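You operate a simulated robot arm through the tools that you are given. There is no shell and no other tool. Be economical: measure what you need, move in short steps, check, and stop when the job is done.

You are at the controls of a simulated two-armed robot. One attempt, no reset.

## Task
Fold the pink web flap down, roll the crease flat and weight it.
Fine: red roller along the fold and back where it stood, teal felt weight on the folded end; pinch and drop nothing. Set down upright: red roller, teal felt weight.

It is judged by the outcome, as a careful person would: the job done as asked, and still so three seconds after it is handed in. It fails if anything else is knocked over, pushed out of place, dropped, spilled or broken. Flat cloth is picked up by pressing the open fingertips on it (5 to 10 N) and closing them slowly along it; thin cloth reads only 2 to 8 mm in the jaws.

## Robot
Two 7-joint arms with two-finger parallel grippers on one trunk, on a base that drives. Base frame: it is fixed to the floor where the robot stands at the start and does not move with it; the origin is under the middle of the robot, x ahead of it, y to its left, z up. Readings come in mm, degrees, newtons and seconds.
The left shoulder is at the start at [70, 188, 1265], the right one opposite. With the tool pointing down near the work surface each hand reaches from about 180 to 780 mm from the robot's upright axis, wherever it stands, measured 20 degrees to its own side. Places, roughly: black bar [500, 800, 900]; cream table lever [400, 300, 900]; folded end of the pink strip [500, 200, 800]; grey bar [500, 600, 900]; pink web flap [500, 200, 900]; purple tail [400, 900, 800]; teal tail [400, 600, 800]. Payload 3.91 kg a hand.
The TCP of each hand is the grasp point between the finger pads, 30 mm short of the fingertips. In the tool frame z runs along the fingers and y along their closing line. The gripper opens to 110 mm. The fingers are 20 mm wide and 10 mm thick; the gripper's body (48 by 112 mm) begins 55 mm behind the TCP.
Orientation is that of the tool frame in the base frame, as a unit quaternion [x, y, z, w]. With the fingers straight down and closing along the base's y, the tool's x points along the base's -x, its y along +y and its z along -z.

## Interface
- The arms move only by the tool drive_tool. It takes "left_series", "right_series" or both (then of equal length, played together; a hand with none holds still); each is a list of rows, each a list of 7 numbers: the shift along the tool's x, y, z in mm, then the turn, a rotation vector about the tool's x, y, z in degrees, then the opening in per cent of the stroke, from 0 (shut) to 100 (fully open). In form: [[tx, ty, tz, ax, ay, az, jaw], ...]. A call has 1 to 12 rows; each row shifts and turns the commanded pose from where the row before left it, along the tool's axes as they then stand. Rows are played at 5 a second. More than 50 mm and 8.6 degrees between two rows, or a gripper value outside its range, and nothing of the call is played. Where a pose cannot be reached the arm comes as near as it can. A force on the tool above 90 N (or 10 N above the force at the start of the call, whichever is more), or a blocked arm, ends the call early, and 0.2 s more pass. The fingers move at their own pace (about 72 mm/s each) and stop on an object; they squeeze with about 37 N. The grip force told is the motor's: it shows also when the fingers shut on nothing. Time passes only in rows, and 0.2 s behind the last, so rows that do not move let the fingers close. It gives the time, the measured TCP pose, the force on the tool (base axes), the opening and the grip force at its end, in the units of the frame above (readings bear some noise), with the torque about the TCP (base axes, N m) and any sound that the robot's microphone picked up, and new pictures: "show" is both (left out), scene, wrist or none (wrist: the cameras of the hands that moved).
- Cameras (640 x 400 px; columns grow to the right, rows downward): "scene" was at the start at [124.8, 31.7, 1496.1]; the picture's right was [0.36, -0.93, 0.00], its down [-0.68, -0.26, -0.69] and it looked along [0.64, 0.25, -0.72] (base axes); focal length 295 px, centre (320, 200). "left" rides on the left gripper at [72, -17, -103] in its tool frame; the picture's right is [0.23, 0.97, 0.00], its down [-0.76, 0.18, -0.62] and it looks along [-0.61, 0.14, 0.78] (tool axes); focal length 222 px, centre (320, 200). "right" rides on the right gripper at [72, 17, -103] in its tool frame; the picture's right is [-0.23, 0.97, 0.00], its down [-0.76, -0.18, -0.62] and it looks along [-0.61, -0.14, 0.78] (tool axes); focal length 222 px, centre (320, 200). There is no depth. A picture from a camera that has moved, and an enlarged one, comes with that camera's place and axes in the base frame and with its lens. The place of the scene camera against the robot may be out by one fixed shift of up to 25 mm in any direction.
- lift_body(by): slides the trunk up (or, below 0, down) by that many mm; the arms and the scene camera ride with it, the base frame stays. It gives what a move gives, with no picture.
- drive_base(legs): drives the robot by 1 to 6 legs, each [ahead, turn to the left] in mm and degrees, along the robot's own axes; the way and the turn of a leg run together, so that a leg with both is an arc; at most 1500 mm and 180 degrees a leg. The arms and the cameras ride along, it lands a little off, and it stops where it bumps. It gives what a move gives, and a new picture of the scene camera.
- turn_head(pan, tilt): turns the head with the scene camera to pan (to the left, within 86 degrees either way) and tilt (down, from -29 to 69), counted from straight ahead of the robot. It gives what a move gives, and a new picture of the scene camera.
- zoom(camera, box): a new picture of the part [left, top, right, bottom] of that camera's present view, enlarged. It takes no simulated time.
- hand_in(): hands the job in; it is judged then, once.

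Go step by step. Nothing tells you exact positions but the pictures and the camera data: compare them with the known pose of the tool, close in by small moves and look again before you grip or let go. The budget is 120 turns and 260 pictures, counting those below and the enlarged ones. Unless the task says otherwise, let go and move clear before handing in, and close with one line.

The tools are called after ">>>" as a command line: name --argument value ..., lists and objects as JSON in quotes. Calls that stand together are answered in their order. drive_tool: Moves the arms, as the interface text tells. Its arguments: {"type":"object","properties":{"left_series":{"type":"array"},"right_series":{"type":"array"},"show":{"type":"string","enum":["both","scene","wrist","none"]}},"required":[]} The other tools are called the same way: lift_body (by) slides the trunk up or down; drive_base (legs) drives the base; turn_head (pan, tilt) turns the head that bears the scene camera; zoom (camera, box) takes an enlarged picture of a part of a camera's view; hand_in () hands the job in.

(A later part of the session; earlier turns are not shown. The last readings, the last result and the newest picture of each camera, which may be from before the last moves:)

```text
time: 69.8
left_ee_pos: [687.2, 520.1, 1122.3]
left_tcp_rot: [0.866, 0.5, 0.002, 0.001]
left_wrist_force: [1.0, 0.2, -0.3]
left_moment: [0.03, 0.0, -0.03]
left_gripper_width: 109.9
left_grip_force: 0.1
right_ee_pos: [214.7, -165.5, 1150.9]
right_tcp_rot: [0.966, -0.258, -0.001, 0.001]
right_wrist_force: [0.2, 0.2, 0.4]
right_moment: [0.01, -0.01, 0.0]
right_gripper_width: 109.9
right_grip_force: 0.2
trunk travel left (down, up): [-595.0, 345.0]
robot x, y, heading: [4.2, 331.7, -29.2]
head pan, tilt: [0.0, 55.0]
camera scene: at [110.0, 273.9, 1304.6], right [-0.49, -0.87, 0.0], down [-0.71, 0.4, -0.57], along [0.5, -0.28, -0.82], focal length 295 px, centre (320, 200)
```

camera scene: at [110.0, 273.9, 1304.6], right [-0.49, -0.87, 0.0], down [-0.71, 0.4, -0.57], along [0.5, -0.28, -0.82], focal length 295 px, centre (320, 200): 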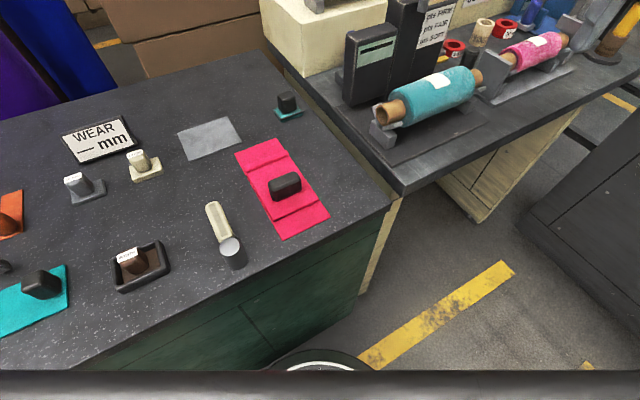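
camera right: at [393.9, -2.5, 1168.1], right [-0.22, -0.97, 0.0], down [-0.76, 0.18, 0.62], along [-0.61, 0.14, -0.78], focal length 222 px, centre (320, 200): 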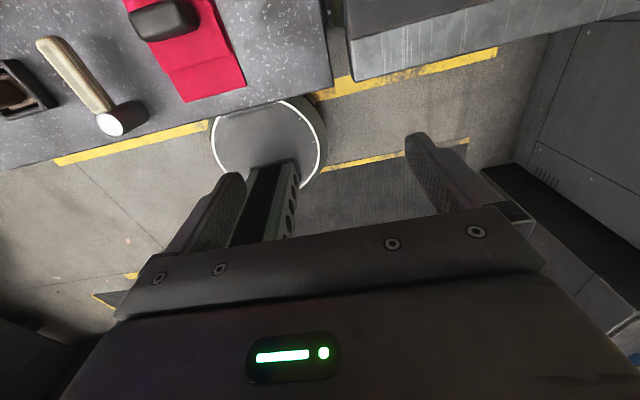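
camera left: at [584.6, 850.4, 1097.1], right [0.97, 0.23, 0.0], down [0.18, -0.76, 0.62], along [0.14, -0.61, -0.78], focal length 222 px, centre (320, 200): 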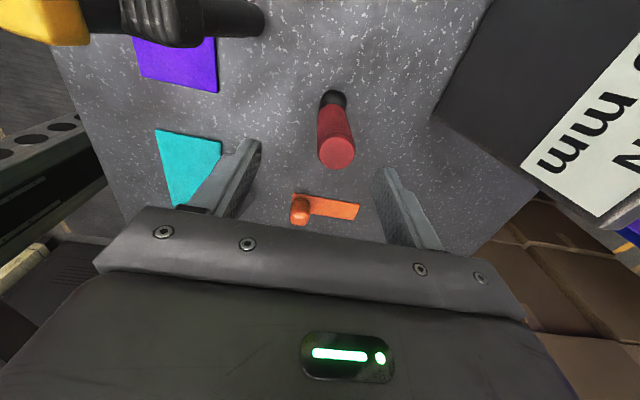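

Now I move the left hand back over the roller.

>>> drive_tool --left_series '[[31, -32, 5, 0, 0, 0, 100], [31, -32, 10, 0, 0, 0, 100], [31, -32, 10, 0, 0, 0, 100], [31, -32, 10, 0, 0, 0, 100], [31, -32, 15, 0, 0, 0, 100], [31, -31, 20, 0, 0, 0, 100], [0, 0, 0, 0, 0, 0, 100]]' --show "wrist"

```text
time: 71.4
left_ee_pos: [614.2, 775.3, 1051.1]
left_tcp_rot: [0.867, 0.499, 0.002, 0.002]
left_wrist_force: [-0.8, 0.4, 0.1]
left_moment: [0.03, 0.0, 0.02]
left_gripper_width: 109.7
left_grip_force: 0.1
right_ee_pos: [215.8, -167.2, 1149.2]
right_tcp_rot: [0.966, -0.258, 0.001, 0.001]
right_wrist_force: [0.2, -0.9, -1.0]
right_moment: [-0.04, 0.0, -0.01]
right_gripper_width: 109.9
right_grip_force: 0.0
trunk travel left (down, up): [-595.0, 345.0]
robot x, y, heading: [2.5, 329.6, -29.3]
head pan, tilt: [0.0, 55.0]
camera left: at [636.9, 846.9, 1154.1], right [0.96, -0.29, 0.0], down [-0.23, -0.75, 0.62], along [-0.18, -0.6, -0.78], focal length 222 px, centre (320, 200)
```

left: 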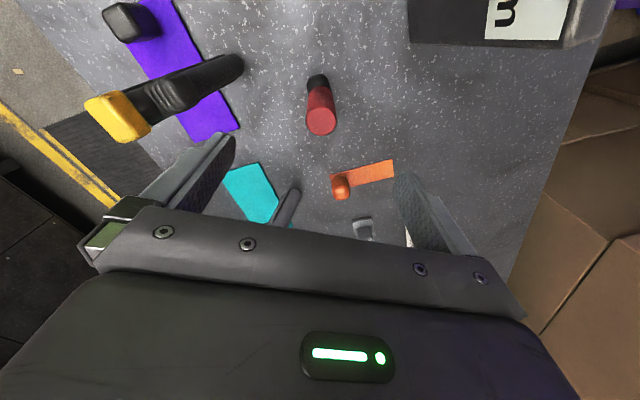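

Reached. The handle is at about (616, 777); I lower in two stages.

>>> drive_tool --left_series '[[2, 0, 30, 0, 0, 0, 80], [0, 0, 30, 0, 0, 0, 72], [0, 0, 0, 0, 0, 0, 72]]' --show "wrist"

```text
time: 72.2
left_ee_pos: [614.7, 780.2, 991.0]
left_tcp_rot: [0.866, 0.5, 0.001, 0.002]
left_wrist_force: [-0.8, 0.9, -0.2]
left_moment: [0.0, -0.01, -0.03]
left_gripper_width: 79.2
left_grip_force: 0.0
right_ee_pos: [214.2, -167.8, 1150.9]
right_tcp_rot: [0.966, -0.257, 0.001, 0.001]
right_wrist_force: [-0.5, -0.2, -0.6]
right_moment: [-0.02, -0.01, 0.01]
right_gripper_width: 109.8
right_grip_force: 0.1
trunk travel left (down, up): [-595.0, 345.0]
robot x, y, heading: [4.4, 333.1, -29.4]
head pan, tilt: [0.0, 55.0]
camera left: at [637.1, 849.6, 1094.5], right [0.96, -0.29, 0.01], down [-0.23, -0.75, 0.62], along [-0.18, -0.6, -0.78], focal length 222 px, centre (320, 200)
```

left: 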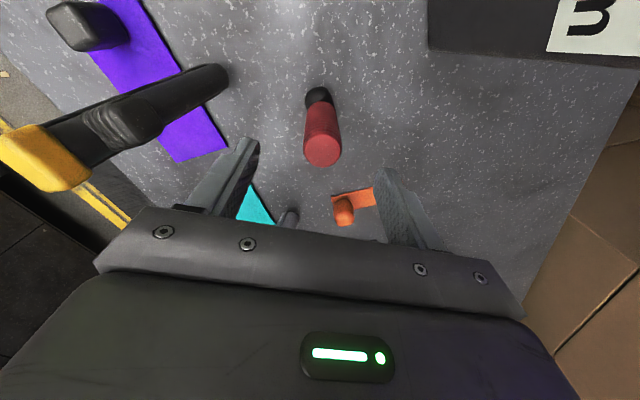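

>>> drive_tool --left_series '[[3, 1.5, 20, 0, 0, 0, 72], [0, 0, 20, 0, 0, 0, 72], [0, 0, 20, 0, 0, 0, 72], [0, 0, 8, 0, 0, 0, 65], [0, 0, 0, 0, 0, 0, 60]]'

```text
time: 73.4
left_ee_pos: [617.6, 780.1, 924.0]
left_tcp_rot: [0.867, 0.499, 0.001, 0.003]
left_wrist_force: [0.1, -0.4, 0.3]
left_moment: [-0.02, -0.01, -0.02]
left_gripper_width: 66.1
left_grip_force: 0.0
right_ee_pos: [214.6, -166.3, 1150.9]
right_tcp_rot: [0.966, -0.258, 0.0, 0.0]
right_wrist_force: [0.3, 0.3, 0.2]
right_moment: [0.02, -0.02, 0.0]
right_gripper_width: 110.1
right_grip_force: 0.0
trunk travel left (down, up): [-595.0, 345.0]
robot x, y, heading: [2.9, 330.5, -29.5]
head pan, tilt: [0.0, 55.0]
camera scene: at [109.7, 273.7, 1304.6], right [-0.49, -0.87, 0.0], down [-0.71, 0.4, -0.57], along [0.5, -0.28, -0.82], focal length 295 px, centre (320, 200)
camera left: at [640.9, 850.4, 1026.2], right [0.96, -0.29, 0.01], down [-0.23, -0.75, 0.62], along [-0.18, -0.6, -0.78], focal length 222 px, centre (320, 200)
```

scene: 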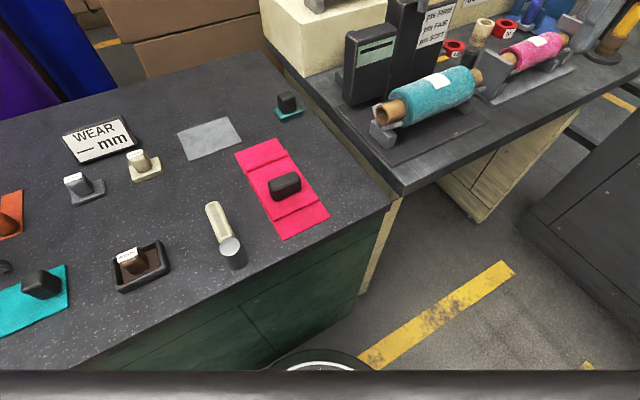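
left: 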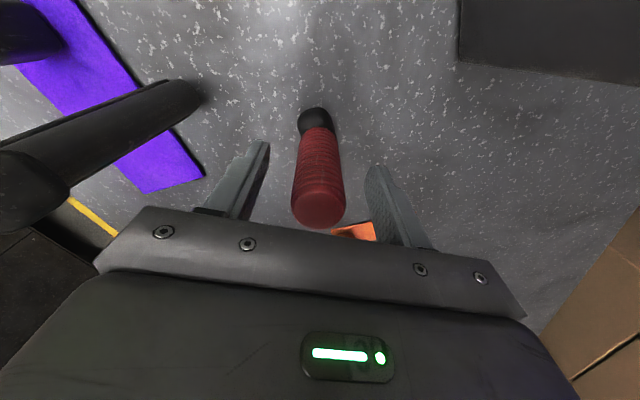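

The handle is well between the pads. I close on it.

>>> drive_tool --left_series '[[0, 0, 0, 0, 0, 0, 45], [0, 0, 0, 0, 0, 0, 34], [0, 0, 0, 0, 0, 0, 28], [0, 0, 0, 0, 0, 0, 22], [0, 0, 0, 0, 0, 0, 15], [0, 0, 0, 0, 0, 0, 12]]' --show "wrist"

```text
time: 74.8
left_ee_pos: [619.1, 780.2, 923.1]
left_tcp_rot: [0.866, 0.5, 0.001, 0.002]
left_wrist_force: [-0.1, -0.4, 0.1]
left_moment: [-0.06, -0.03, -0.01]
left_gripper_width: 30.9
left_grip_force: 36.5
right_ee_pos: [214.8, -166.4, 1150.5]
right_tcp_rot: [0.966, -0.258, 0.001, 0.001]
right_wrist_force: [0.5, 0.0, -0.3]
right_moment: [0.0, 0.0, -0.01]
right_gripper_width: 110.1
right_grip_force: 0.0
trunk travel left (down, up): [-595.0, 345.0]
robot x, y, heading: [4.2, 331.2, -29.6]
head pan, tilt: [0.0, 55.0]
camera left: at [641.0, 850.5, 1026.3], right [0.96, -0.29, 0.0], down [-0.23, -0.75, 0.62], along [-0.18, -0.6, -0.78], focal length 222 px, centre (320, 200)
```

left: 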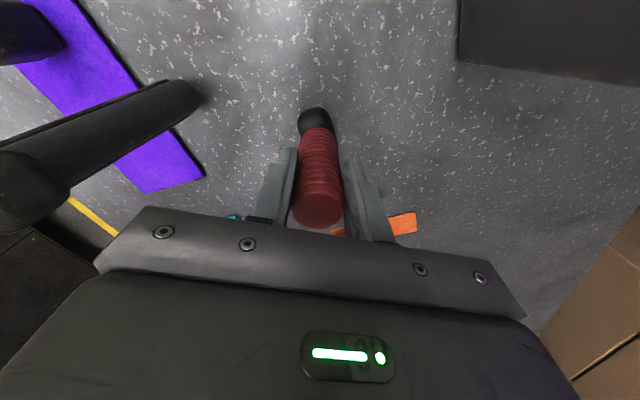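

Firm grip at 31 mm; original pose noted: TCP (618.5, 780.2, 923.5), yaw −120°. I lift and carry towards the crease.

>>> drive_tool --left_series '[[0, 0, -15, 0, 0, 0, 12], [0, 0, -35, 0, 0, 0, 12], [0, 0, -45, 0, 0, 0, 12], [0, 0, -45, 0, 0, 0, 12], [-44, 16, 0, 0, 0, 0, 12], [-44, 16, 0, 0, 0, 0, 12], [-44, 16, 0, 0, 0, 0, 12], [-44, 16, 0, 0, 0, 0, 12], [-44, 16, 0, 0, 0, 0, 12], [-44, 16, 0, 0, 0, 0, 12], [0, 0, 0, 0, 0, 0, 12]]'

```text
time: 77.2
left_ee_pos: [567.8, 505.4, 1064.3]
left_tcp_rot: [0.866, 0.499, 0.001, 0.003]
left_wrist_force: [-0.3, -0.6, -0.7]
left_moment: [0.01, -0.02, 0.01]
left_gripper_width: 30.9
left_grip_force: 36.8
right_ee_pos: [215.8, -165.3, 1151.2]
right_tcp_rot: [0.966, -0.258, 0.0, 0.002]
right_wrist_force: [0.5, 0.0, 0.2]
right_moment: [-0.02, 0.01, 0.0]
right_gripper_width: 110.0
right_grip_force: 0.0
trunk travel left (down, up): [-595.0, 345.0]
robot x, y, heading: [-0.1, 331.4, -29.1]
head pan, tilt: [0.0, 55.0]
camera scene: at [110.1, 275.2, 1304.6], right [-0.49, -0.87, 0.0], down [-0.71, 0.4, -0.57], along [0.5, -0.28, -0.82], focal length 295 px, centre (320, 200)
camera left: at [590.9, 575.9, 1166.9], right [0.96, -0.29, 0.0], down [-0.23, -0.75, 0.63], along [-0.18, -0.6, -0.78], focal length 222 px, centre (320, 200)
```

scene: 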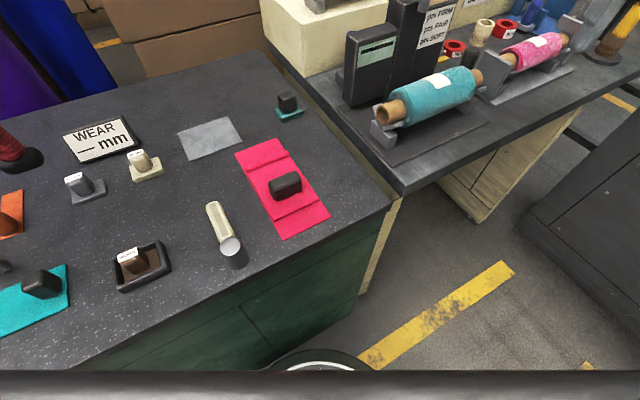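
left: 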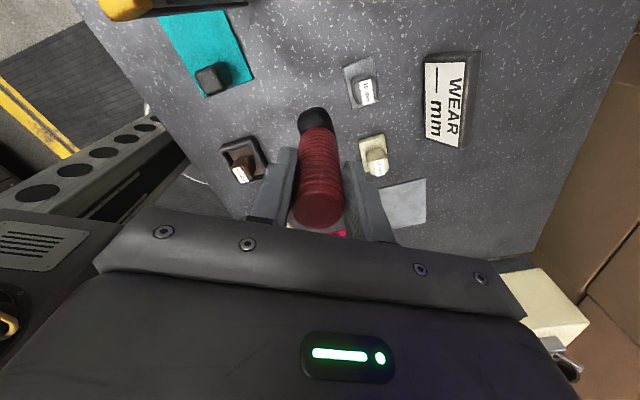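

>>> drive_tool --left_series '[[-42, 15, 0, 0, 0, 0, 12], [-42, 15, 0, 0, 0, 0, 12], [-42, 15, 0, 0, 0, 0, 12], [-42, 15, 0, 0, 0, 0, 12], [-42, 15, 0, 0, 0, 0, 12], [-42, 15, 0, 0, 0, 0, 12]]' --show "none"

>>> drive_tool --left_series '[[0, 0, 0, 0, 0, 8.2, 12], [0, 0, 0, 0, 0, 8.2, 12], [0, 0, 0, 0, 0, 8.2, 12], [0, 0, 0, 0, 0, 8.2, 12], [0, 0, 0, 0, 0, 8.2, 12], [0, 0, 0, 0, 0, 8.2, 12], [0, 0, 0, 0, 0, 8.2, 12], [0, 0, 0, 0, 0, 8.2, 12], [0, 0, 0, 0, 0, 8.2, 12], [0, 0, 0, 0, 0, 8.2, 12], [0, 0, 0, 0, 0, 8, 12], [0, 0, 0, 0, 0, 0, 12]]'

```text
time: 78.6
left_ee_pos: [526.0, 317.0, 1055.8]
left_tcp_rot: [0.866, 0.501, 0.0, 0.004]
left_wrist_force: [0.8, 0.4, -1.8]
left_moment: [-0.01, -0.02, -0.01]
left_gripper_width: 30.9
left_grip_force: 36.6
left hand out of reach, approached as far as the arm can: row 5, 6
right_ee_pos: [215.7, -165.5, 1150.7]
right_tcp_rot: [0.966, -0.259, 0.001, 0.0]
right_wrist_force: [0.6, 0.1, 0.2]
right_moment: [-0.04, 0.03, -0.01]
right_gripper_width: 110.1
right_grip_force: 0.1
trunk travel left (down, up): [-595.0, 345.0]
robot x, y, heading: [2.8, 332.4, -29.4]
head pan, tilt: [0.0, 55.0]
```

```text
time: 81.2
left_ee_pos: [525.9, 317.0, 1057.0]
left_tcp_rot: [0.965, -0.261, 0.002, 0.002]
left_wrist_force: [1.1, -0.6, -1.3]
left_moment: [-0.02, -0.01, 0.04]
left_gripper_width: 31.1
left_grip_force: 37.1
right_ee_pos: [214.9, -167.2, 1148.9]
right_tcp_rot: [0.966, -0.257, 0.001, 0.0]
right_wrist_force: [0.0, -0.6, -0.3]
right_moment: [0.02, 0.01, 0.0]
right_gripper_width: 109.9
right_grip_force: 0.0
trunk travel left (down, up): [-595.0, 345.0]
robot x, y, heading: [5.9, 332.0, -29.6]
head pan, tilt: [0.0, 55.0]
camera scene: at [110.0, 273.7, 1304.6], right [-0.49, -0.87, 0.0], down [-0.71, 0.4, -0.57], along [0.5, -0.28, -0.82], focal length 295 px, centre (320, 200)
camera left: at [598.6, 295.0, 1159.2], right [-0.29, -0.96, 0.0], down [-0.75, 0.23, 0.62], along [-0.59, 0.18, -0.79], focal length 222 px, centre (320, 200)
```

scene: 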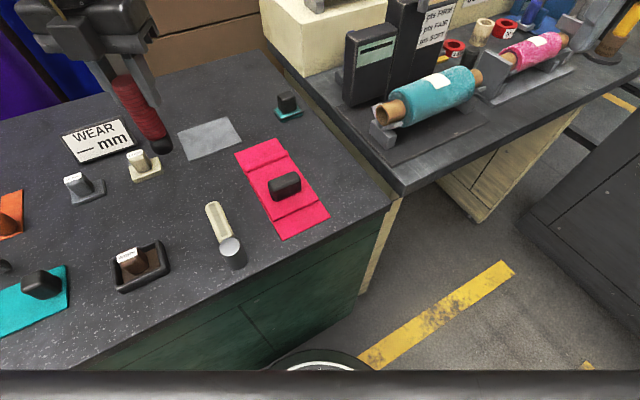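
left: 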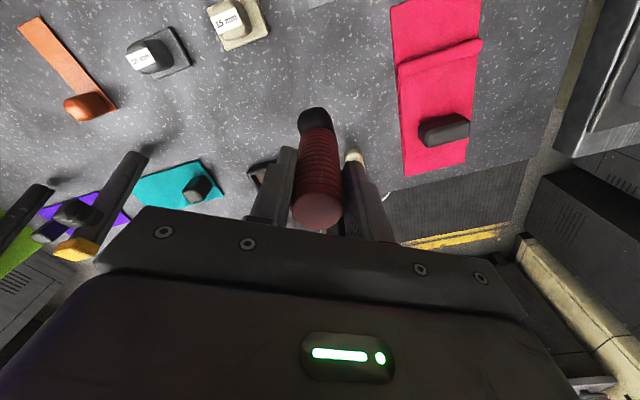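

I try moving on towards the crease in this orientation.

>>> drive_tool --left_series '[[12, 24, 0, 0, 0, 0, 12], [12, 24, 0, 0, 0, 0, 12], [0, 0, 0, 0, 0, 0, 12]]' --show "none"

```text
time: 82.0
left_ee_pos: [522.7, 312.7, 1050.0]
left_tcp_rot: [0.966, -0.26, 0.002, 0.004]
left_wrist_force: [0.3, -0.5, -1.5]
left_moment: [0.0, -0.01, 0.02]
left_gripper_width: 30.9
left_grip_force: 37.3
left hand out of reach, approached as far as the arm can: row 1, 2
right_ee_pos: [215.9, -167.2, 1150.8]
right_tcp_rot: [0.966, -0.258, 0.001, 0.001]
right_wrist_force: [0.0, 0.2, -0.3]
right_moment: [0.0, 0.01, -0.03]
right_gripper_width: 109.9
right_grip_force: 0.0
trunk travel left (down, up): [-595.0, 345.0]
robot x, y, heading: [6.7, 334.3, -29.5]
head pan, tilt: [0.0, 55.0]
```

The left arm cannot cross inward past this point in this posture, so I turn the base a further 27° right; the roller rides along high above the table.

>>> drive_base --legs '[[0, -27]]'

```text
time: 83.8
left_ee_pos: [455.0, 76.6, 1049.8]
left_tcp_rot: [0.877, -0.48, 0.002, 0.004]
left_wrist_force: [0.2, -0.6, -1.3]
left_moment: [0.0, 0.01, 0.01]
left_gripper_width: 31.1
left_grip_force: 36.9
right_ee_pos: [-37.3, -208.2, 1148.8]
right_tcp_rot: [0.878, -0.479, 0.001, 0.002]
right_wrist_force: [0.1, 0.0, 0.0]
right_moment: [0.01, 0.02, -0.03]
right_gripper_width: 109.8
right_grip_force: 0.1
trunk travel left (down, up): [-595.0, 345.0]
robot x, y, heading: [6.0, 329.5, -57.0]
head pan, tilt: [0.0, 55.0]
camera scene: at [70.5, 231.5, 1304.6], right [-0.84, -0.55, 0.0], down [-0.45, 0.69, -0.57], along [0.31, -0.48, -0.82], focal length 295 px, centre (320, 200)
```

scene: 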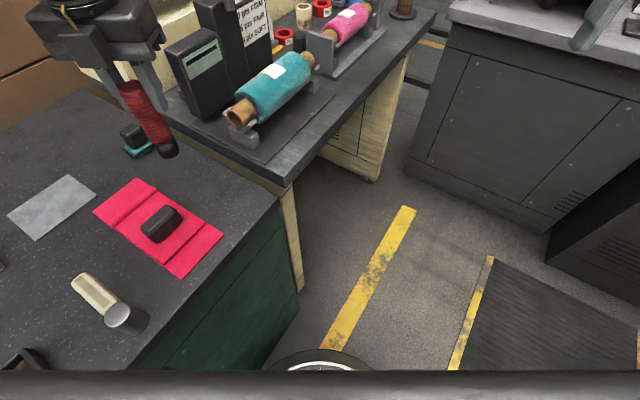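

I turn the wrist back 27° so the roller's axis lies across the fold and move over the crease's left part.

>>> drive_tool --left_series '[[0, 0, 0, 0, 0, -6.8, 12], [0, 0, 0, 0, 0, -6.8, 12], [0, 0, 0, 0, 0, -6.8, 12], [0, 0, 0, 0, 0, -6.8, 12], [-2, -35, 0, 0, 0, 0, 12], [-2, -35, 0, 0, 0, 0, 12], [-2, -35, 0, 0, 0, 0, 12], [-2, -30, 0, 0, 0, 0, 12], [0, 0, 0, 0, 0, 0, 12]]' --show "wrist"

>>> turn_head --pan 45 --tilt 45

```text
time: 85.8
left_ee_pos: [516.6, 196.5, 1048.5]
left_tcp_rot: [0.965, -0.261, 0.001, 0.003]
left_wrist_force: [-0.5, 0.1, -1.2]
left_moment: [0.02, -0.02, -0.03]
left_gripper_width: 30.9
left_grip_force: 37.3
right_ee_pos: [-37.3, -209.7, 1151.3]
right_tcp_rot: [0.878, -0.478, 0.0, 0.001]
right_wrist_force: [-0.4, -0.1, 0.7]
right_moment: [0.01, 0.03, -0.01]
right_gripper_width: 110.0
right_grip_force: 0.0
trunk travel left (down, up): [-595.0, 345.0]
robot x, y, heading: [2.0, 332.5, -57.0]
head pan, tilt: [0.0, 55.0]
camera left: at [588.7, 174.8, 1151.1], right [-0.29, -0.96, 0.01], down [-0.75, 0.23, 0.62], along [-0.6, 0.18, -0.78], focal length 222 px, centre (320, 200)
```

left: 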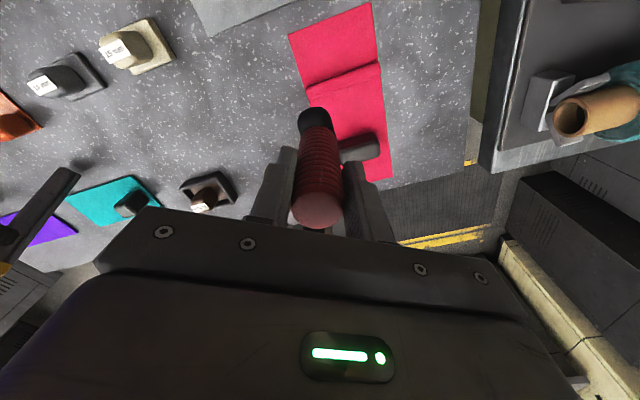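

```text
time: 86.9
left_ee_pos: [516.2, 197.4, 1048.8]
left_tcp_rot: [0.966, -0.26, 0.001, 0.004]
left_wrist_force: [0.0, 0.5, -0.7]
left_moment: [0.05, -0.02, 0.02]
left_gripper_width: 30.9
left_grip_force: 36.7
right_ee_pos: [-37.8, -207.9, 1150.1]
right_tcp_rot: [0.878, -0.479, 0.001, 0.0]
right_wrist_force: [-0.6, 1.1, -0.5]
right_moment: [-0.01, -0.01, 0.0]
right_gripper_width: 110.3
right_grip_force: 0.0
trunk travel left (down, up): [-595.0, 345.0]
robot x, y, heading: [2.6, 330.0, -56.8]
head pan, tilt: [45.0, 45.0]
camera scene: at [110.6, 275.1, 1318.0], right [-0.21, -0.98, 0.0], down [-0.69, 0.15, -0.71], along [0.69, -0.14, -0.71], focal length 295 px, centre (320, 200)
```

scene: 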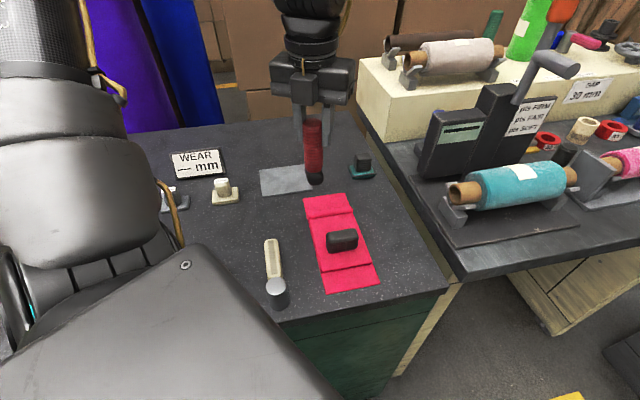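

>>> zoom --camera "left" --box '[270, 0, 430, 100]'

>>> zoom --camera "scene" --box '[270, 160, 430, 300]'

```text
4.00 times, centred on (350, 50) of left
camera zoom: at [588.7, 175.6, 1151.4], right [-0.29, -0.96, 0.01], down [-0.75, 0.23, 0.62], along [-0.6, 0.18, -0.78], focal length 888 px, centre (200, 800)
```

zoom: 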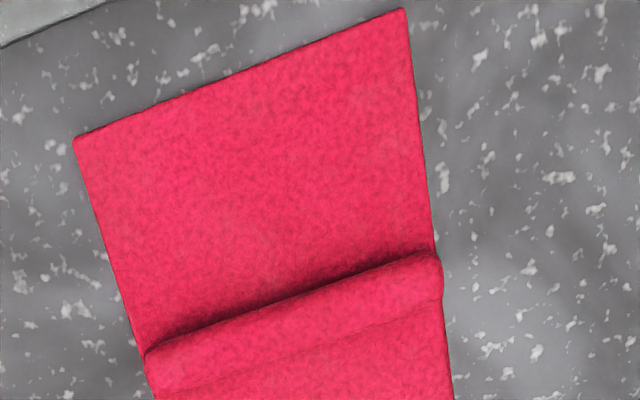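

```text
2.86 times, centred on (350, 230) of scene
camera zoom: at [110.6, 275.1, 1318.0], right [-0.21, -0.98, 0.0], down [-0.69, 0.15, -0.71], along [0.69, -0.14, -0.71], focal length 844 px, centre (234, 114)
```

zoom: 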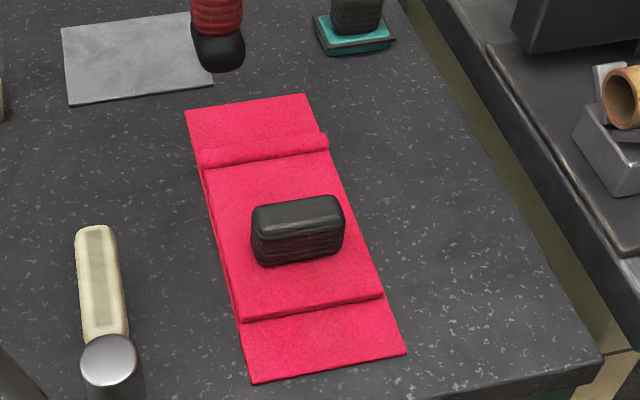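

The raised crease ridge is at x≈527, y 120–208. I centre the roller over its left part and descend to just above it.

>>> drive_tool --left_series '[[13, 0, 20, 0, 0, 0, 12], [0, 0, 35, 0, 0, 0, 12], [0, 0, 30, 0, 0, 0, 12], [0, 0, 10, 0, 0, 0, 12], [0, 0, 0, 0, 0, 0, 12]]'

>>> zoom --camera "scene" --box '[250, 110, 410, 270]'

```text
time: 88.1
left_ee_pos: [528.2, 190.2, 952.6]
left_tcp_rot: [0.966, -0.26, 0.001, 0.004]
left_wrist_force: [0.1, 0.8, -1.0]
left_moment: [0.0, -0.03, 0.0]
left_gripper_width: 31.3
left_grip_force: 36.8
right_ee_pos: [-36.8, -207.7, 1150.6]
right_tcp_rot: [0.878, -0.479, 0.001, 0.001]
right_wrist_force: [0.3, 0.7, -0.2]
right_moment: [0.03, -0.02, 0.0]
right_gripper_width: 109.8
right_grip_force: 0.0
trunk travel left (down, up): [-595.0, 345.0]
robot x, y, heading: [3.3, 330.4, -57.0]
head pan, tilt: [45.0, 45.0]
camera scene: at [110.6, 275.4, 1318.0], right [-0.2, -0.98, 0.0], down [-0.69, 0.14, -0.71], along [0.69, -0.14, -0.71], focal length 295 px, centre (320, 200)
camera left: at [600.8, 168.0, 1055.1], right [-0.29, -0.96, 0.01], down [-0.75, 0.23, 0.62], along [-0.6, 0.18, -0.78], focal length 222 px, centre (320, 200)
```

scene: 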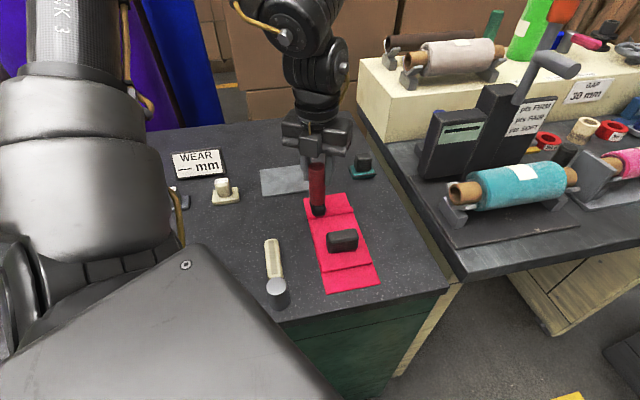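
left: 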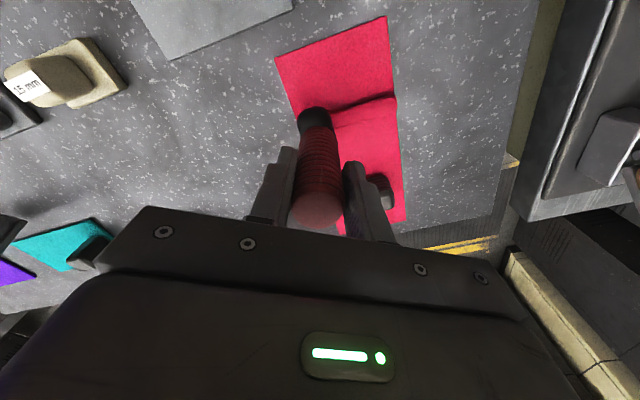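

```text
2.50 times, centred on (330, 190) of scene
camera zoom: at [110.6, 275.4, 1318.0], right [-0.2, -0.98, 0.0], down [-0.69, 0.14, -0.71], along [0.69, -0.14, -0.71], focal length 739 px, centre (295, 225)
```

zoom: 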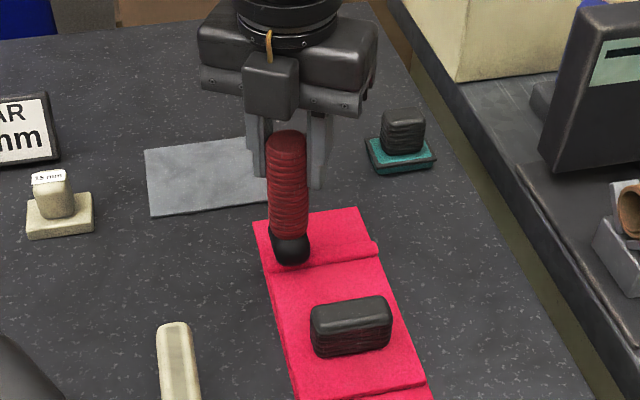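

Well aligned over the crease's left part. I lower gently to feel contact.

>>> drive_tool --left_series '[[0, 0, 4, 0, 0, 0, 12], [0, 0, 4, 0, 0, 0, 12], [0, 0, 3, 0, 0, 0, 12], [0, 0, 0, 0, 0, 0, 12]]' --show "none"

```text
time: 89.1
left_ee_pos: [527.6, 189.4, 941.3]
left_tcp_rot: [0.966, -0.26, 0.001, 0.005]
left_wrist_force: [0.2, 0.4, -0.5]
left_moment: [0.02, -0.02, 0.01]
left_gripper_width: 31.1
left_grip_force: 37.1
right_ee_pos: [-36.2, -207.2, 1150.8]
right_tcp_rot: [0.878, -0.478, 0.0, 0.001]
right_wrist_force: [-0.4, 0.8, 0.3]
right_moment: [0.02, -0.03, 0.02]
right_gripper_width: 110.0
right_grip_force: 0.2
trunk travel left (down, up): [-595.0, 345.0]
robot x, y, heading: [6.2, 331.9, -56.6]
head pan, tilt: [45.0, 45.0]
```

>>> drive_tool --left_series '[[0, 0, 3, 0, 0, 0, 12], [0, 0, 2, 0, 0, 0, 12], [0, 0, 0, 0, 0, 0, 12]]' --show "none"

```text
time: 89.9
left_ee_pos: [527.6, 190.3, 935.8]
left_tcp_rot: [0.965, -0.262, 0.001, 0.003]
left_wrist_force: [0.5, 0.1, 1.5]
left_moment: [0.1, -0.06, -0.03]
left_gripper_width: 31.2
left_grip_force: 37.0
right_ee_pos: [-36.6, -207.5, 1150.8]
right_tcp_rot: [0.878, -0.479, 0.0, 0.001]
right_wrist_force: [0.0, 0.3, 0.1]
right_moment: [-0.01, -0.01, 0.01]
right_gripper_width: 109.9
right_grip_force: 0.2
trunk travel left (down, up): [-595.0, 345.0]
robot x, y, heading: [1.7, 333.2, -56.9]
head pan, tilt: [45.0, 45.0]
```

>>> drive_tool --left_series '[[0, 0, 1.5, 0, 0, 0, 12], [0, 0, 1.5, 0, 0, 0, 12], [0, 0, 0, 0, 0, 0, 12]]' --show "none"

```text
time: 90.7
left_ee_pos: [527.2, 190.0, 935.8]
left_tcp_rot: [0.966, -0.26, 0.005, 0.006]
left_wrist_force: [12.2, 2.4, 40.8]
left_moment: [0.91, -0.3, -0.21]
left_gripper_width: 31.3
left_grip_force: 37.1
right_ee_pos: [-39.6, -206.0, 1150.8]
right_tcp_rot: [0.878, -0.479, 0.002, 0.001]
right_wrist_force: [0.1, -0.2, -0.3]
right_moment: [0.03, 0.0, 0.01]
right_gripper_width: 110.2
right_grip_force: 0.0
trunk travel left (down, up): [-595.0, 345.0]
robot x, y, heading: [2.0, 329.4, -57.2]
head pan, tilt: [45.0, 45.0]
```

Good contact at 40 N; I ease off slightly and roll along the fold towards its right end.

>>> drive_tool --left_series '[[0, 0, -0.9, 0, 0, 0, 12], [4.1, 6.9, 0, 0, 0, 0, 12], [4.1, 6.9, 0, 0, 0, 0, 12], [4.1, 6.9, 0, 0, 0, 0, 12], [4.1, 6.9, 0, 0, 0, 0, 12], [0, 0, 0, 0, 0, 0, 12]]'

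```text
time: 92.1
left_ee_pos: [526.9, 158.6, 936.2]
left_tcp_rot: [0.965, -0.261, 0.001, 0.005]
left_wrist_force: [-2.1, 7.2, 10.6]
left_moment: [0.59, 0.3, -0.09]
left_gripper_width: 31.2
left_grip_force: 37.1
right_ee_pos: [-38.1, -206.5, 1151.5]
right_tcp_rot: [0.878, -0.479, 0.002, 0.0]
right_wrist_force: [-0.5, 0.4, -0.3]
right_moment: [-0.05, -0.01, 0.03]
right_gripper_width: 109.9
right_grip_force: 0.1
trunk travel left (down, up): [-595.0, 345.0]
robot x, y, heading: [5.0, 329.5, -56.8]
head pan, tilt: [45.0, 45.0]
camera scene: at [109.1, 276.9, 1317.8], right [-0.21, -0.98, 0.0], down [-0.69, 0.14, -0.71], along [0.69, -0.15, -0.71], focal length 295 px, centre (320, 200)
camera left: at [599.1, 137.3, 1038.2], right [-0.29, -0.96, 0.01], down [-0.75, 0.24, 0.62], along [-0.6, 0.17, -0.78], focal length 222 px, centre (320, 200)
```

scene: 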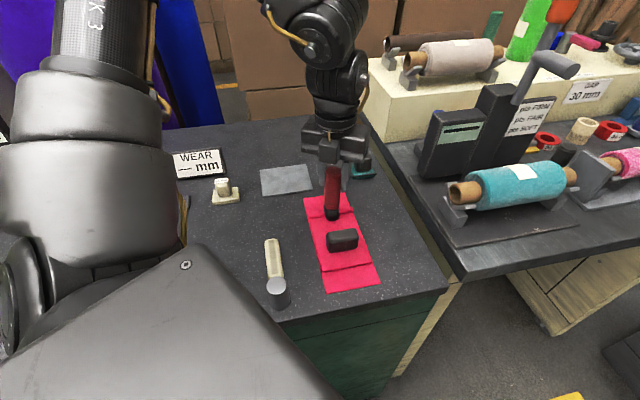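
left: 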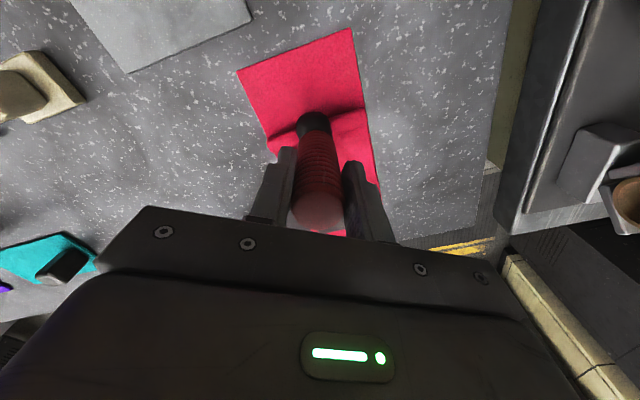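

Good; I continue to the right end with a touch more pressure, then come back.

>>> drive_tool --left_series '[[4.1, 6.9, 0.6, 0, 0, 0, 12], [4.1, 6.9, 0, 0, 0, 0, 12], [4.1, 6.9, 0, 0, 0, 0, 12], [4.1, 6.9, 0, 0, 0, 0, 12], [2.5, 4.3, 0, 0, 0, 0, 12], [0, 0, 0, 0, 0, 0, 12]]' --show "none"

>>> drive_tool --left_series '[[-4.1, -6.9, 0, 0, 0, 0, 12], [-4.1, -6.9, 0, 0, 0, 0, 12], [-4.1, -6.9, 0, 0, 0, 0, 12], [-4.1, -6.9, 0, 0, 0, 0, 12], [-4.1, -6.9, 0.4, 0, 0, 0, 12], [-4.1, -6.9, 0, 0, 0, 0, 12], [-4.1, -6.9, 0, 0, 0, 0, 12], [-4.1, -6.9, 0, 0, 0, 0, 12], [-4.1, -6.9, 0, 0, 0, 0, 12], [-4.1, -6.9, 0, 0, 0, 0, 12], [-2, -3.4, 0, 0, 0, 0, 12], [0, 0, 0, 0, 0, 0, 12]]'

```text
time: 93.5
left_ee_pos: [527.7, 121.4, 934.5]
left_tcp_rot: [0.965, -0.261, 0.002, 0.004]
left_wrist_force: [-1.2, 1.4, 1.7]
left_moment: [0.14, 0.09, 0.0]
left_gripper_width: 30.8
left_grip_force: 36.9
right_ee_pos: [-38.2, -207.1, 1150.7]
right_tcp_rot: [0.878, -0.479, 0.0, -0.001]
right_wrist_force: [-0.3, 0.1, 0.0]
right_moment: [-0.03, 0.01, 0.0]
right_gripper_width: 110.0
right_grip_force: 0.1
trunk travel left (down, up): [-595.0, 345.0]
robot x, y, heading: [2.6, 331.0, -56.7]
head pan, tilt: [45.0, 45.0]
```

```text
time: 96.1
left_ee_pos: [527.1, 204.2, 936.0]
left_tcp_rot: [0.965, -0.261, 0.001, 0.004]
left_wrist_force: [0.9, -13.4, 18.6]
left_moment: [-1.37, 0.14, 0.12]
left_gripper_width: 30.9
left_grip_force: 37.1
right_ee_pos: [-38.3, -208.8, 1149.6]
right_tcp_rot: [0.878, -0.479, 0.001, 0.0]
right_wrist_force: [-0.2, -0.5, 0.1]
right_moment: [0.0, 0.01, -0.01]
right_gripper_width: 110.0
right_grip_force: 0.1
trunk travel left (down, up): [-595.0, 345.0]
robot x, y, heading: [3.1, 331.2, -56.5]
head pan, tilt: [45.0, 45.0]
camera scene: at [108.6, 273.9, 1318.2], right [-0.2, -0.98, 0.0], down [-0.69, 0.15, -0.71], along [0.69, -0.14, -0.71], focal length 295 px, centre (320, 200)
camera left: at [598.9, 182.2, 1037.8], right [-0.29, -0.96, 0.01], down [-0.75, 0.23, 0.62], along [-0.59, 0.18, -0.78], focal length 222 px, centre (320, 200)
```

scene: 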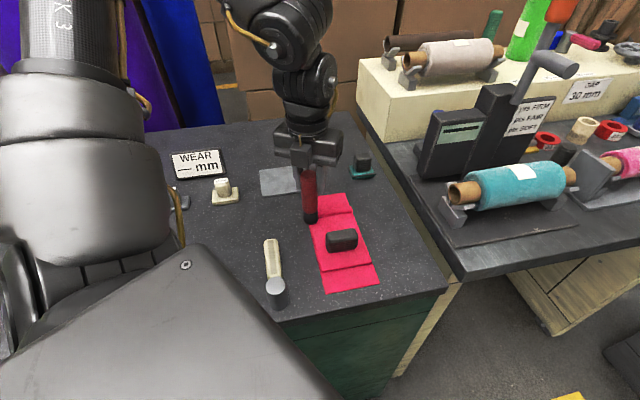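
left: 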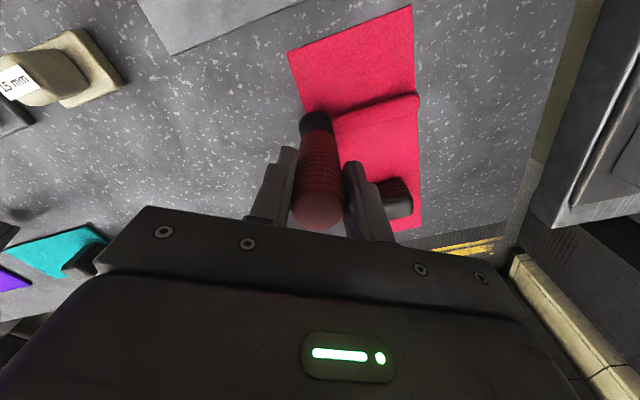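

One more pass to the right end with firmer pressure there, then lift.

>>> drive_tool --left_series '[[4.1, 6.9, 0.2, 0, 0, 0, 12], [4.1, 6.9, 0.2, 0, 0, 0, 12], [4.1, 6.9, 0.3, 0, 0, 0, 12], [4.1, 6.9, 0.3, 0, 0, 0, 12], [4.1, 6.9, 0.3, 0, 0, 0, 12], [4.1, 6.9, 0.3, 0, 0, 0, 12], [4.1, 6.9, 0.3, 0, 0, 0, 12], [4.1, 6.9, 0.3, 0, 0, 0, 12], [4.1, 6.9, 0.3, 0, 0, 0, 12], [4.1, 6.9, 0.3, 0, 0, 0, 12], [0, 0, 0, 0, 0, 0, 12]]' --show "none"

>>> drive_tool --left_series '[[-4.1, -6.9, 0, 0, 0, 0, 12], [-4.1, -6.9, 0, 0, 0, 0, 12], [-4.1, -6.9, 0, 0, 0, 0, 12], [-4.1, -6.9, -0.5, 0, 0, 0, 12], [0, 0, -20, 0, 0, 0, 12], [0, 0, -45, 0, 0, 0, 12], [0, 0, -45, 0, 0, 0, 12], [0, 0, 0, 0, 0, 0, 12]]'

>>> zoom --camera "scene" --box '[270, 160, 430, 300]'

```text
time: 98.5
left_ee_pos: [527.1, 126.1, 935.0]
left_tcp_rot: [0.966, -0.26, 0.003, 0.007]
left_wrist_force: [4.7, 17.5, 35.3]
left_moment: [1.48, -0.25, -0.1]
left_gripper_width: 30.7
left_grip_force: 36.5
right_ee_pos: [-39.7, -203.9, 1153.1]
right_tcp_rot: [0.878, -0.479, 0.003, 0.002]
right_wrist_force: [0.1, 0.5, -0.9]
right_moment: [-0.02, -0.01, -0.02]
right_gripper_width: 110.2
right_grip_force: 0.0
trunk travel left (down, up): [-595.0, 345.0]
robot x, y, heading: [5.6, 326.8, -56.6]
head pan, tilt: [45.0, 45.0]
```

```text
time: 100.3
left_ee_pos: [528.8, 156.9, 1043.3]
left_tcp_rot: [0.966, -0.26, 0.001, 0.004]
left_wrist_force: [-0.1, -1.5, -0.6]
left_moment: [0.01, -0.04, 0.02]
left_gripper_width: 30.5
left_grip_force: 37.2
right_ee_pos: [-36.2, -207.4, 1149.4]
right_tcp_rot: [0.878, -0.479, 0.0, 0.002]
right_wrist_force: [-0.4, -0.3, 0.8]
right_moment: [-0.03, 0.01, -0.01]
right_gripper_width: 110.2
right_grip_force: 0.0
trunk travel left (down, up): [-595.0, 345.0]
robot x, y, heading: [2.4, 334.1, -56.5]
head pan, tilt: [45.0, 45.0]
camera scene: at [111.5, 275.1, 1317.9], right [-0.2, -0.98, 0.0], down [-0.69, 0.14, -0.71], along [0.69, -0.14, -0.71], focal length 295 px, centre (320, 200)
camera left: at [601.3, 135.7, 1144.2], right [-0.29, -0.96, 0.01], down [-0.75, 0.23, 0.62], along [-0.6, 0.18, -0.78], focal length 222 px, centre (320, 200)
```

scene: 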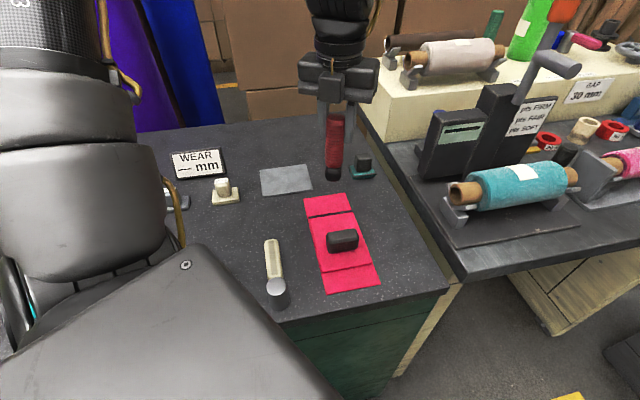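
left: 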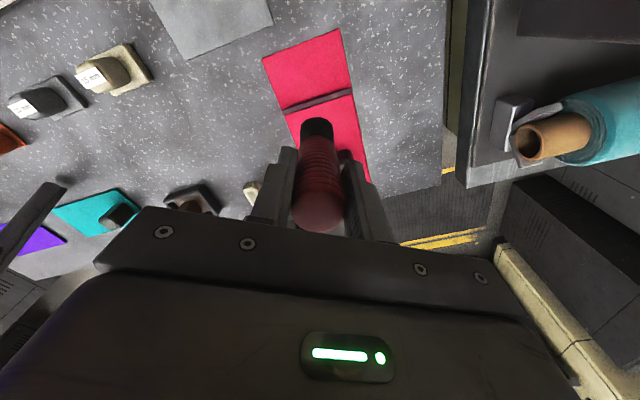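

```text
2.86 times, centred on (350, 230) of scene
camera zoom: at [111.5, 275.1, 1317.9], right [-0.2, -0.98, 0.0], down [-0.69, 0.14, -0.71], along [0.69, -0.14, -0.71], focal length 844 px, centre (234, 114)
```

zoom: 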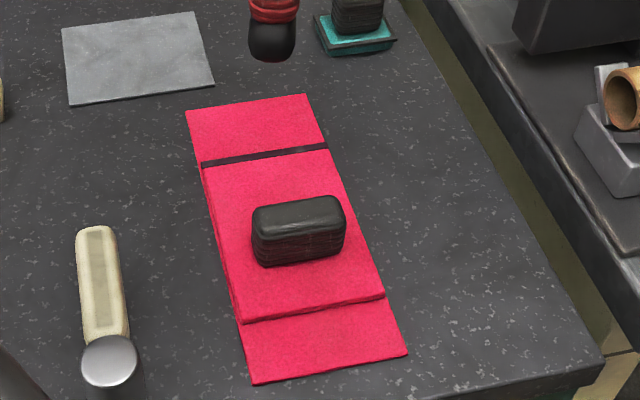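

The crease is pressed flat and shows as a thin line. Now I return the roller: raise it, turn the base back 27°.

>>> drive_tool --left_series '[[0, 0, -25, 0, 0, 0, 12], [0, 0, 0, 0, 0, 0, 12]]' --show "none"

>>> drive_base --legs '[[0, 27]]'

>>> drive_tool --left_series '[[0, 0, 0, 0, 0, -8, 12], [0, 0, 0, 0, 0, -8, 12], [0, 0, 0, 0, 0, -8, 12], [0, 0, 0, 0, 0, -8, 12], [0, 0, 0, 0, 0, -8, 12], [0, 0, 0, 0, 0, -8, 12], [0, 0, 0, 0, 0, -8, 12], [0, 0, 0, 0, 0, -7, 12], [0, 0, 0, 0, 0, 0, 12]]' --show "none"

```text
time: 100.9
left_ee_pos: [528.6, 157.3, 1066.3]
left_tcp_rot: [0.966, -0.26, 0.0, 0.004]
left_wrist_force: [-0.4, 0.0, -0.6]
left_moment: [0.03, -0.03, 0.03]
left_gripper_width: 30.7
left_grip_force: 36.8
right_ee_pos: [-36.4, -207.8, 1150.8]
right_tcp_rot: [0.878, -0.479, 0.001, 0.002]
right_wrist_force: [-0.1, 0.3, -0.2]
right_moment: [0.0, 0.0, 0.0]
right_gripper_width: 110.2
right_grip_force: 0.0
trunk travel left (down, up): [-595.0, 345.0]
robot x, y, heading: [4.0, 332.0, -56.9]
head pan, tilt: [45.0, 45.0]
```

```text
time: 102.7
left_ee_pos: [549.5, 414.3, 1065.4]
left_tcp_rot: [1.0, -0.028, 0.002, 0.005]
left_wrist_force: [0.3, 0.2, -1.4]
left_moment: [-0.02, 0.01, -0.03]
left_gripper_width: 30.3
left_grip_force: 36.6
right_ee_pos: [211.8, -167.6, 1150.6]
right_tcp_rot: [0.965, -0.262, 0.0, 0.0]
right_wrist_force: [0.0, -0.1, -0.2]
right_moment: [0.02, -0.01, 0.0]
right_gripper_width: 110.0
right_grip_force: 0.1
trunk travel left (down, up): [-595.0, 345.0]
robot x, y, heading: [3.8, 334.4, -29.9]
head pan, tilt: [45.0, 45.0]
camera scene: at [125.7, 330.6, 1318.0], right [0.26, -0.97, 0.0], down [-0.68, -0.18, -0.71], along [0.68, 0.18, -0.71], focal length 295 px, centre (320, 200)
```

scene: 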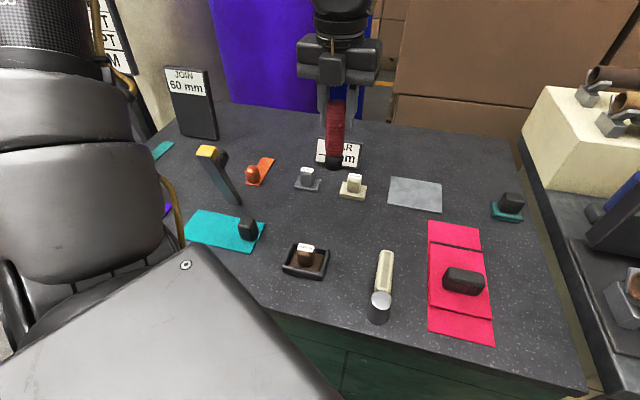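

```text
time: 104.7
left_ee_pos: [550.5, 414.8, 1065.4]
left_tcp_rot: [0.866, 0.499, -0.001, 0.005]
left_wrist_force: [-0.1, -1.4, -1.5]
left_moment: [0.02, -0.01, 0.01]
left_gripper_width: 30.6
left_grip_force: 37.1
right_ee_pos: [211.1, -167.5, 1149.6]
right_tcp_rot: [0.965, -0.261, 0.001, 0.001]
right_wrist_force: [0.9, -0.4, 1.1]
right_moment: [-0.01, 0.01, 0.0]
right_gripper_width: 110.1
right_grip_force: 0.1
trunk travel left (down, up): [-595.0, 345.0]
robot x, y, heading: [0.4, 330.7, -29.9]
head pan, tilt: [45.0, 45.0]
```

Orientation restored. I carry it back over its original place and look.

>>> drive_tool --left_series '[[43.8, -15.5, 0, 0, 0, 0, 12], [43.8, -15.5, 0, 0, 0, 0, 12], [43.8, -15.5, 0, 0, 0, 0, 12], [43.8, -15.5, 0, 0, 0, 0, 12], [43.8, -15.5, 0, 0, 0, 0, 12], [43.8, -15.5, 0, 0, 0, 0, 12], [43.8, -15.5, 0, 0, 0, 0, 12], [43.8, -15.5, 0, 0, 0, 0, 12], [0, 0, 30, 0, 0, 0, 12], [0, 0, 40, 0, 0, 0, 12], [0, 0, 35, 0, 0, 0, 12], [0, 0, 0, 0, 0, 0, 12]]'

```text
time: 107.3
left_ee_pos: [620.2, 778.5, 958.9]
left_tcp_rot: [0.867, 0.498, 0.0, 0.005]
left_wrist_force: [-0.7, -0.3, -1.4]
left_moment: [0.0, -0.04, -0.05]
left_gripper_width: 30.3
left_grip_force: 37.1
right_ee_pos: [210.8, -167.6, 1151.8]
right_tcp_rot: [0.965, -0.261, 0.001, 0.0]
right_wrist_force: [-0.1, 0.9, -0.1]
right_moment: [0.0, -0.05, 0.04]
right_gripper_width: 109.9
right_grip_force: 0.0
trunk travel left (down, up): [-595.0, 345.0]
robot x, y, heading: [4.6, 332.0, -29.7]
head pan, tilt: [45.0, 45.0]
camera scene: at [125.2, 330.2, 1318.1], right [0.26, -0.97, 0.0], down [-0.68, -0.18, -0.71], along [0.68, 0.19, -0.71], focal length 295 px, centre (320, 200)
camera left: at [642.5, 849.5, 1061.3], right [0.96, -0.29, 0.01], down [-0.23, -0.74, 0.63], along [-0.18, -0.6, -0.78], focal length 222 px, centre (320, 200)
```

scene: 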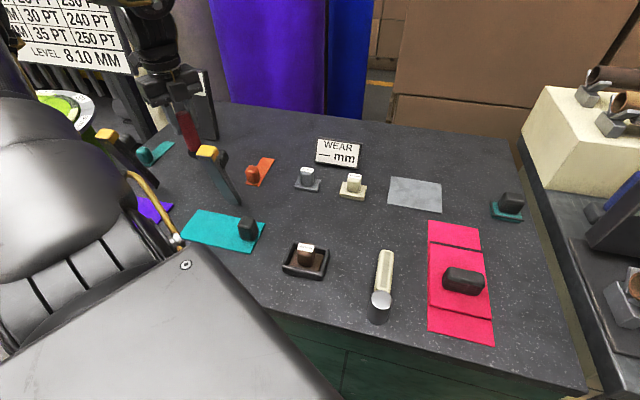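
left: 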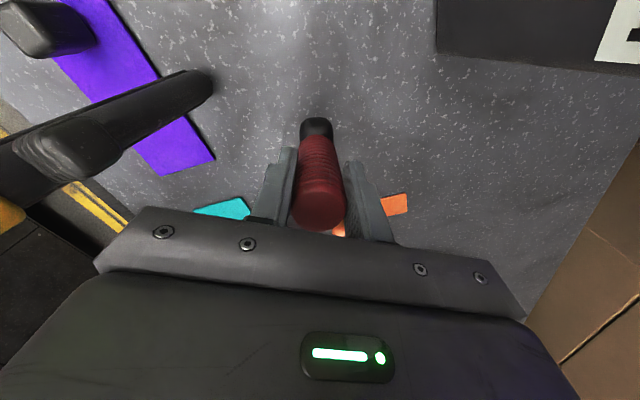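

>>> drive_tool --left_series '[[0.6, -2, 15, 0, 0, 0, 12], [0, 0, 10, 0, 0, 0, 12], [0, 0, 5, 0, 0, 0, 12], [0, 0, 3, 0, 0, 0, 12], [0, 0, 0, 0, 0, 0, 12]]' --show "none"

```text
time: 108.5
left_ee_pos: [619.5, 780.1, 925.7]
left_tcp_rot: [0.867, 0.499, -0.001, 0.004]
left_wrist_force: [0.3, -0.3, -0.3]
left_moment: [0.0, 0.01, -0.03]
left_gripper_width: 30.6
left_grip_force: 36.9
right_ee_pos: [211.8, -166.8, 1149.8]
right_tcp_rot: [0.965, -0.262, 0.001, 0.0]
right_wrist_force: [-0.4, -0.4, -0.4]
right_moment: [0.01, -0.02, 0.01]
right_gripper_width: 109.8
right_grip_force: 0.1
trunk travel left (down, up): [-595.0, 345.0]
robot x, y, heading: [6.3, 329.5, -29.8]
head pan, tilt: [45.0, 45.0]
```

>>> drive_tool --left_series '[[0, 0, 1.5, 0, 0, 0, 12], [0, 0, 1, 0, 0, 0, 12], [0, 0, 0, 0, 0, 0, 12]]' --show "wrist"

```text
time: 109.3
left_ee_pos: [619.7, 781.3, 922.1]
left_tcp_rot: [0.867, 0.499, -0.001, 0.003]
left_wrist_force: [0.3, 0.7, -1.9]
left_moment: [-0.01, -0.01, 0.02]
left_gripper_width: 30.3
left_grip_force: 36.8
right_ee_pos: [212.2, -168.2, 1149.7]
right_tcp_rot: [0.965, -0.261, 0.001, 0.001]
right_wrist_force: [0.4, 0.0, -0.2]
right_moment: [0.0, -0.04, -0.01]
right_gripper_width: 110.2
right_grip_force: 0.0
trunk travel left (down, up): [-595.0, 345.0]
robot x, y, heading: [5.7, 329.4, -30.1]
head pan, tilt: [45.0, 45.0]
camera left: at [641.6, 851.6, 1025.1], right [0.96, -0.29, 0.01], down [-0.23, -0.74, 0.63], along [-0.18, -0.6, -0.78], focal length 222 px, centre (320, 200)
```

left: 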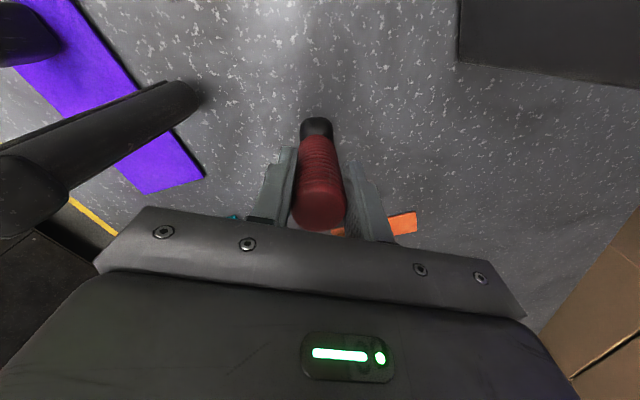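

The background matches the original picture; the roller has slipped a few mm up in the grip, so I feel for the table in 1 mm steps.

>>> drive_tool --left_series '[[0, -1, 1, 0, 0, 0, 12], [0, 0, 1, 0, 0, 0, 12], [0, 0, 0, 0, 0, 0, 12]]' --show "none"

```text
time: 110.1
left_ee_pos: [618.8, 780.9, 923.2]
left_tcp_rot: [0.866, 0.499, 0.0, 0.004]
left_wrist_force: [3.2, 2.2, 6.3]
left_moment: [0.21, -0.37, 0.0]
left_gripper_width: 30.4
left_grip_force: 37.0
right_ee_pos: [212.2, -167.0, 1151.0]
right_tcp_rot: [0.965, -0.261, 0.001, 0.0]
right_wrist_force: [-0.2, 0.5, -0.6]
right_moment: [0.06, 0.0, -0.02]
right_gripper_width: 110.0
right_grip_force: 0.1
trunk travel left (down, up): [-595.0, 345.0]
robot x, y, heading: [2.7, 332.0, -30.0]
head pan, tilt: [45.0, 45.0]
```

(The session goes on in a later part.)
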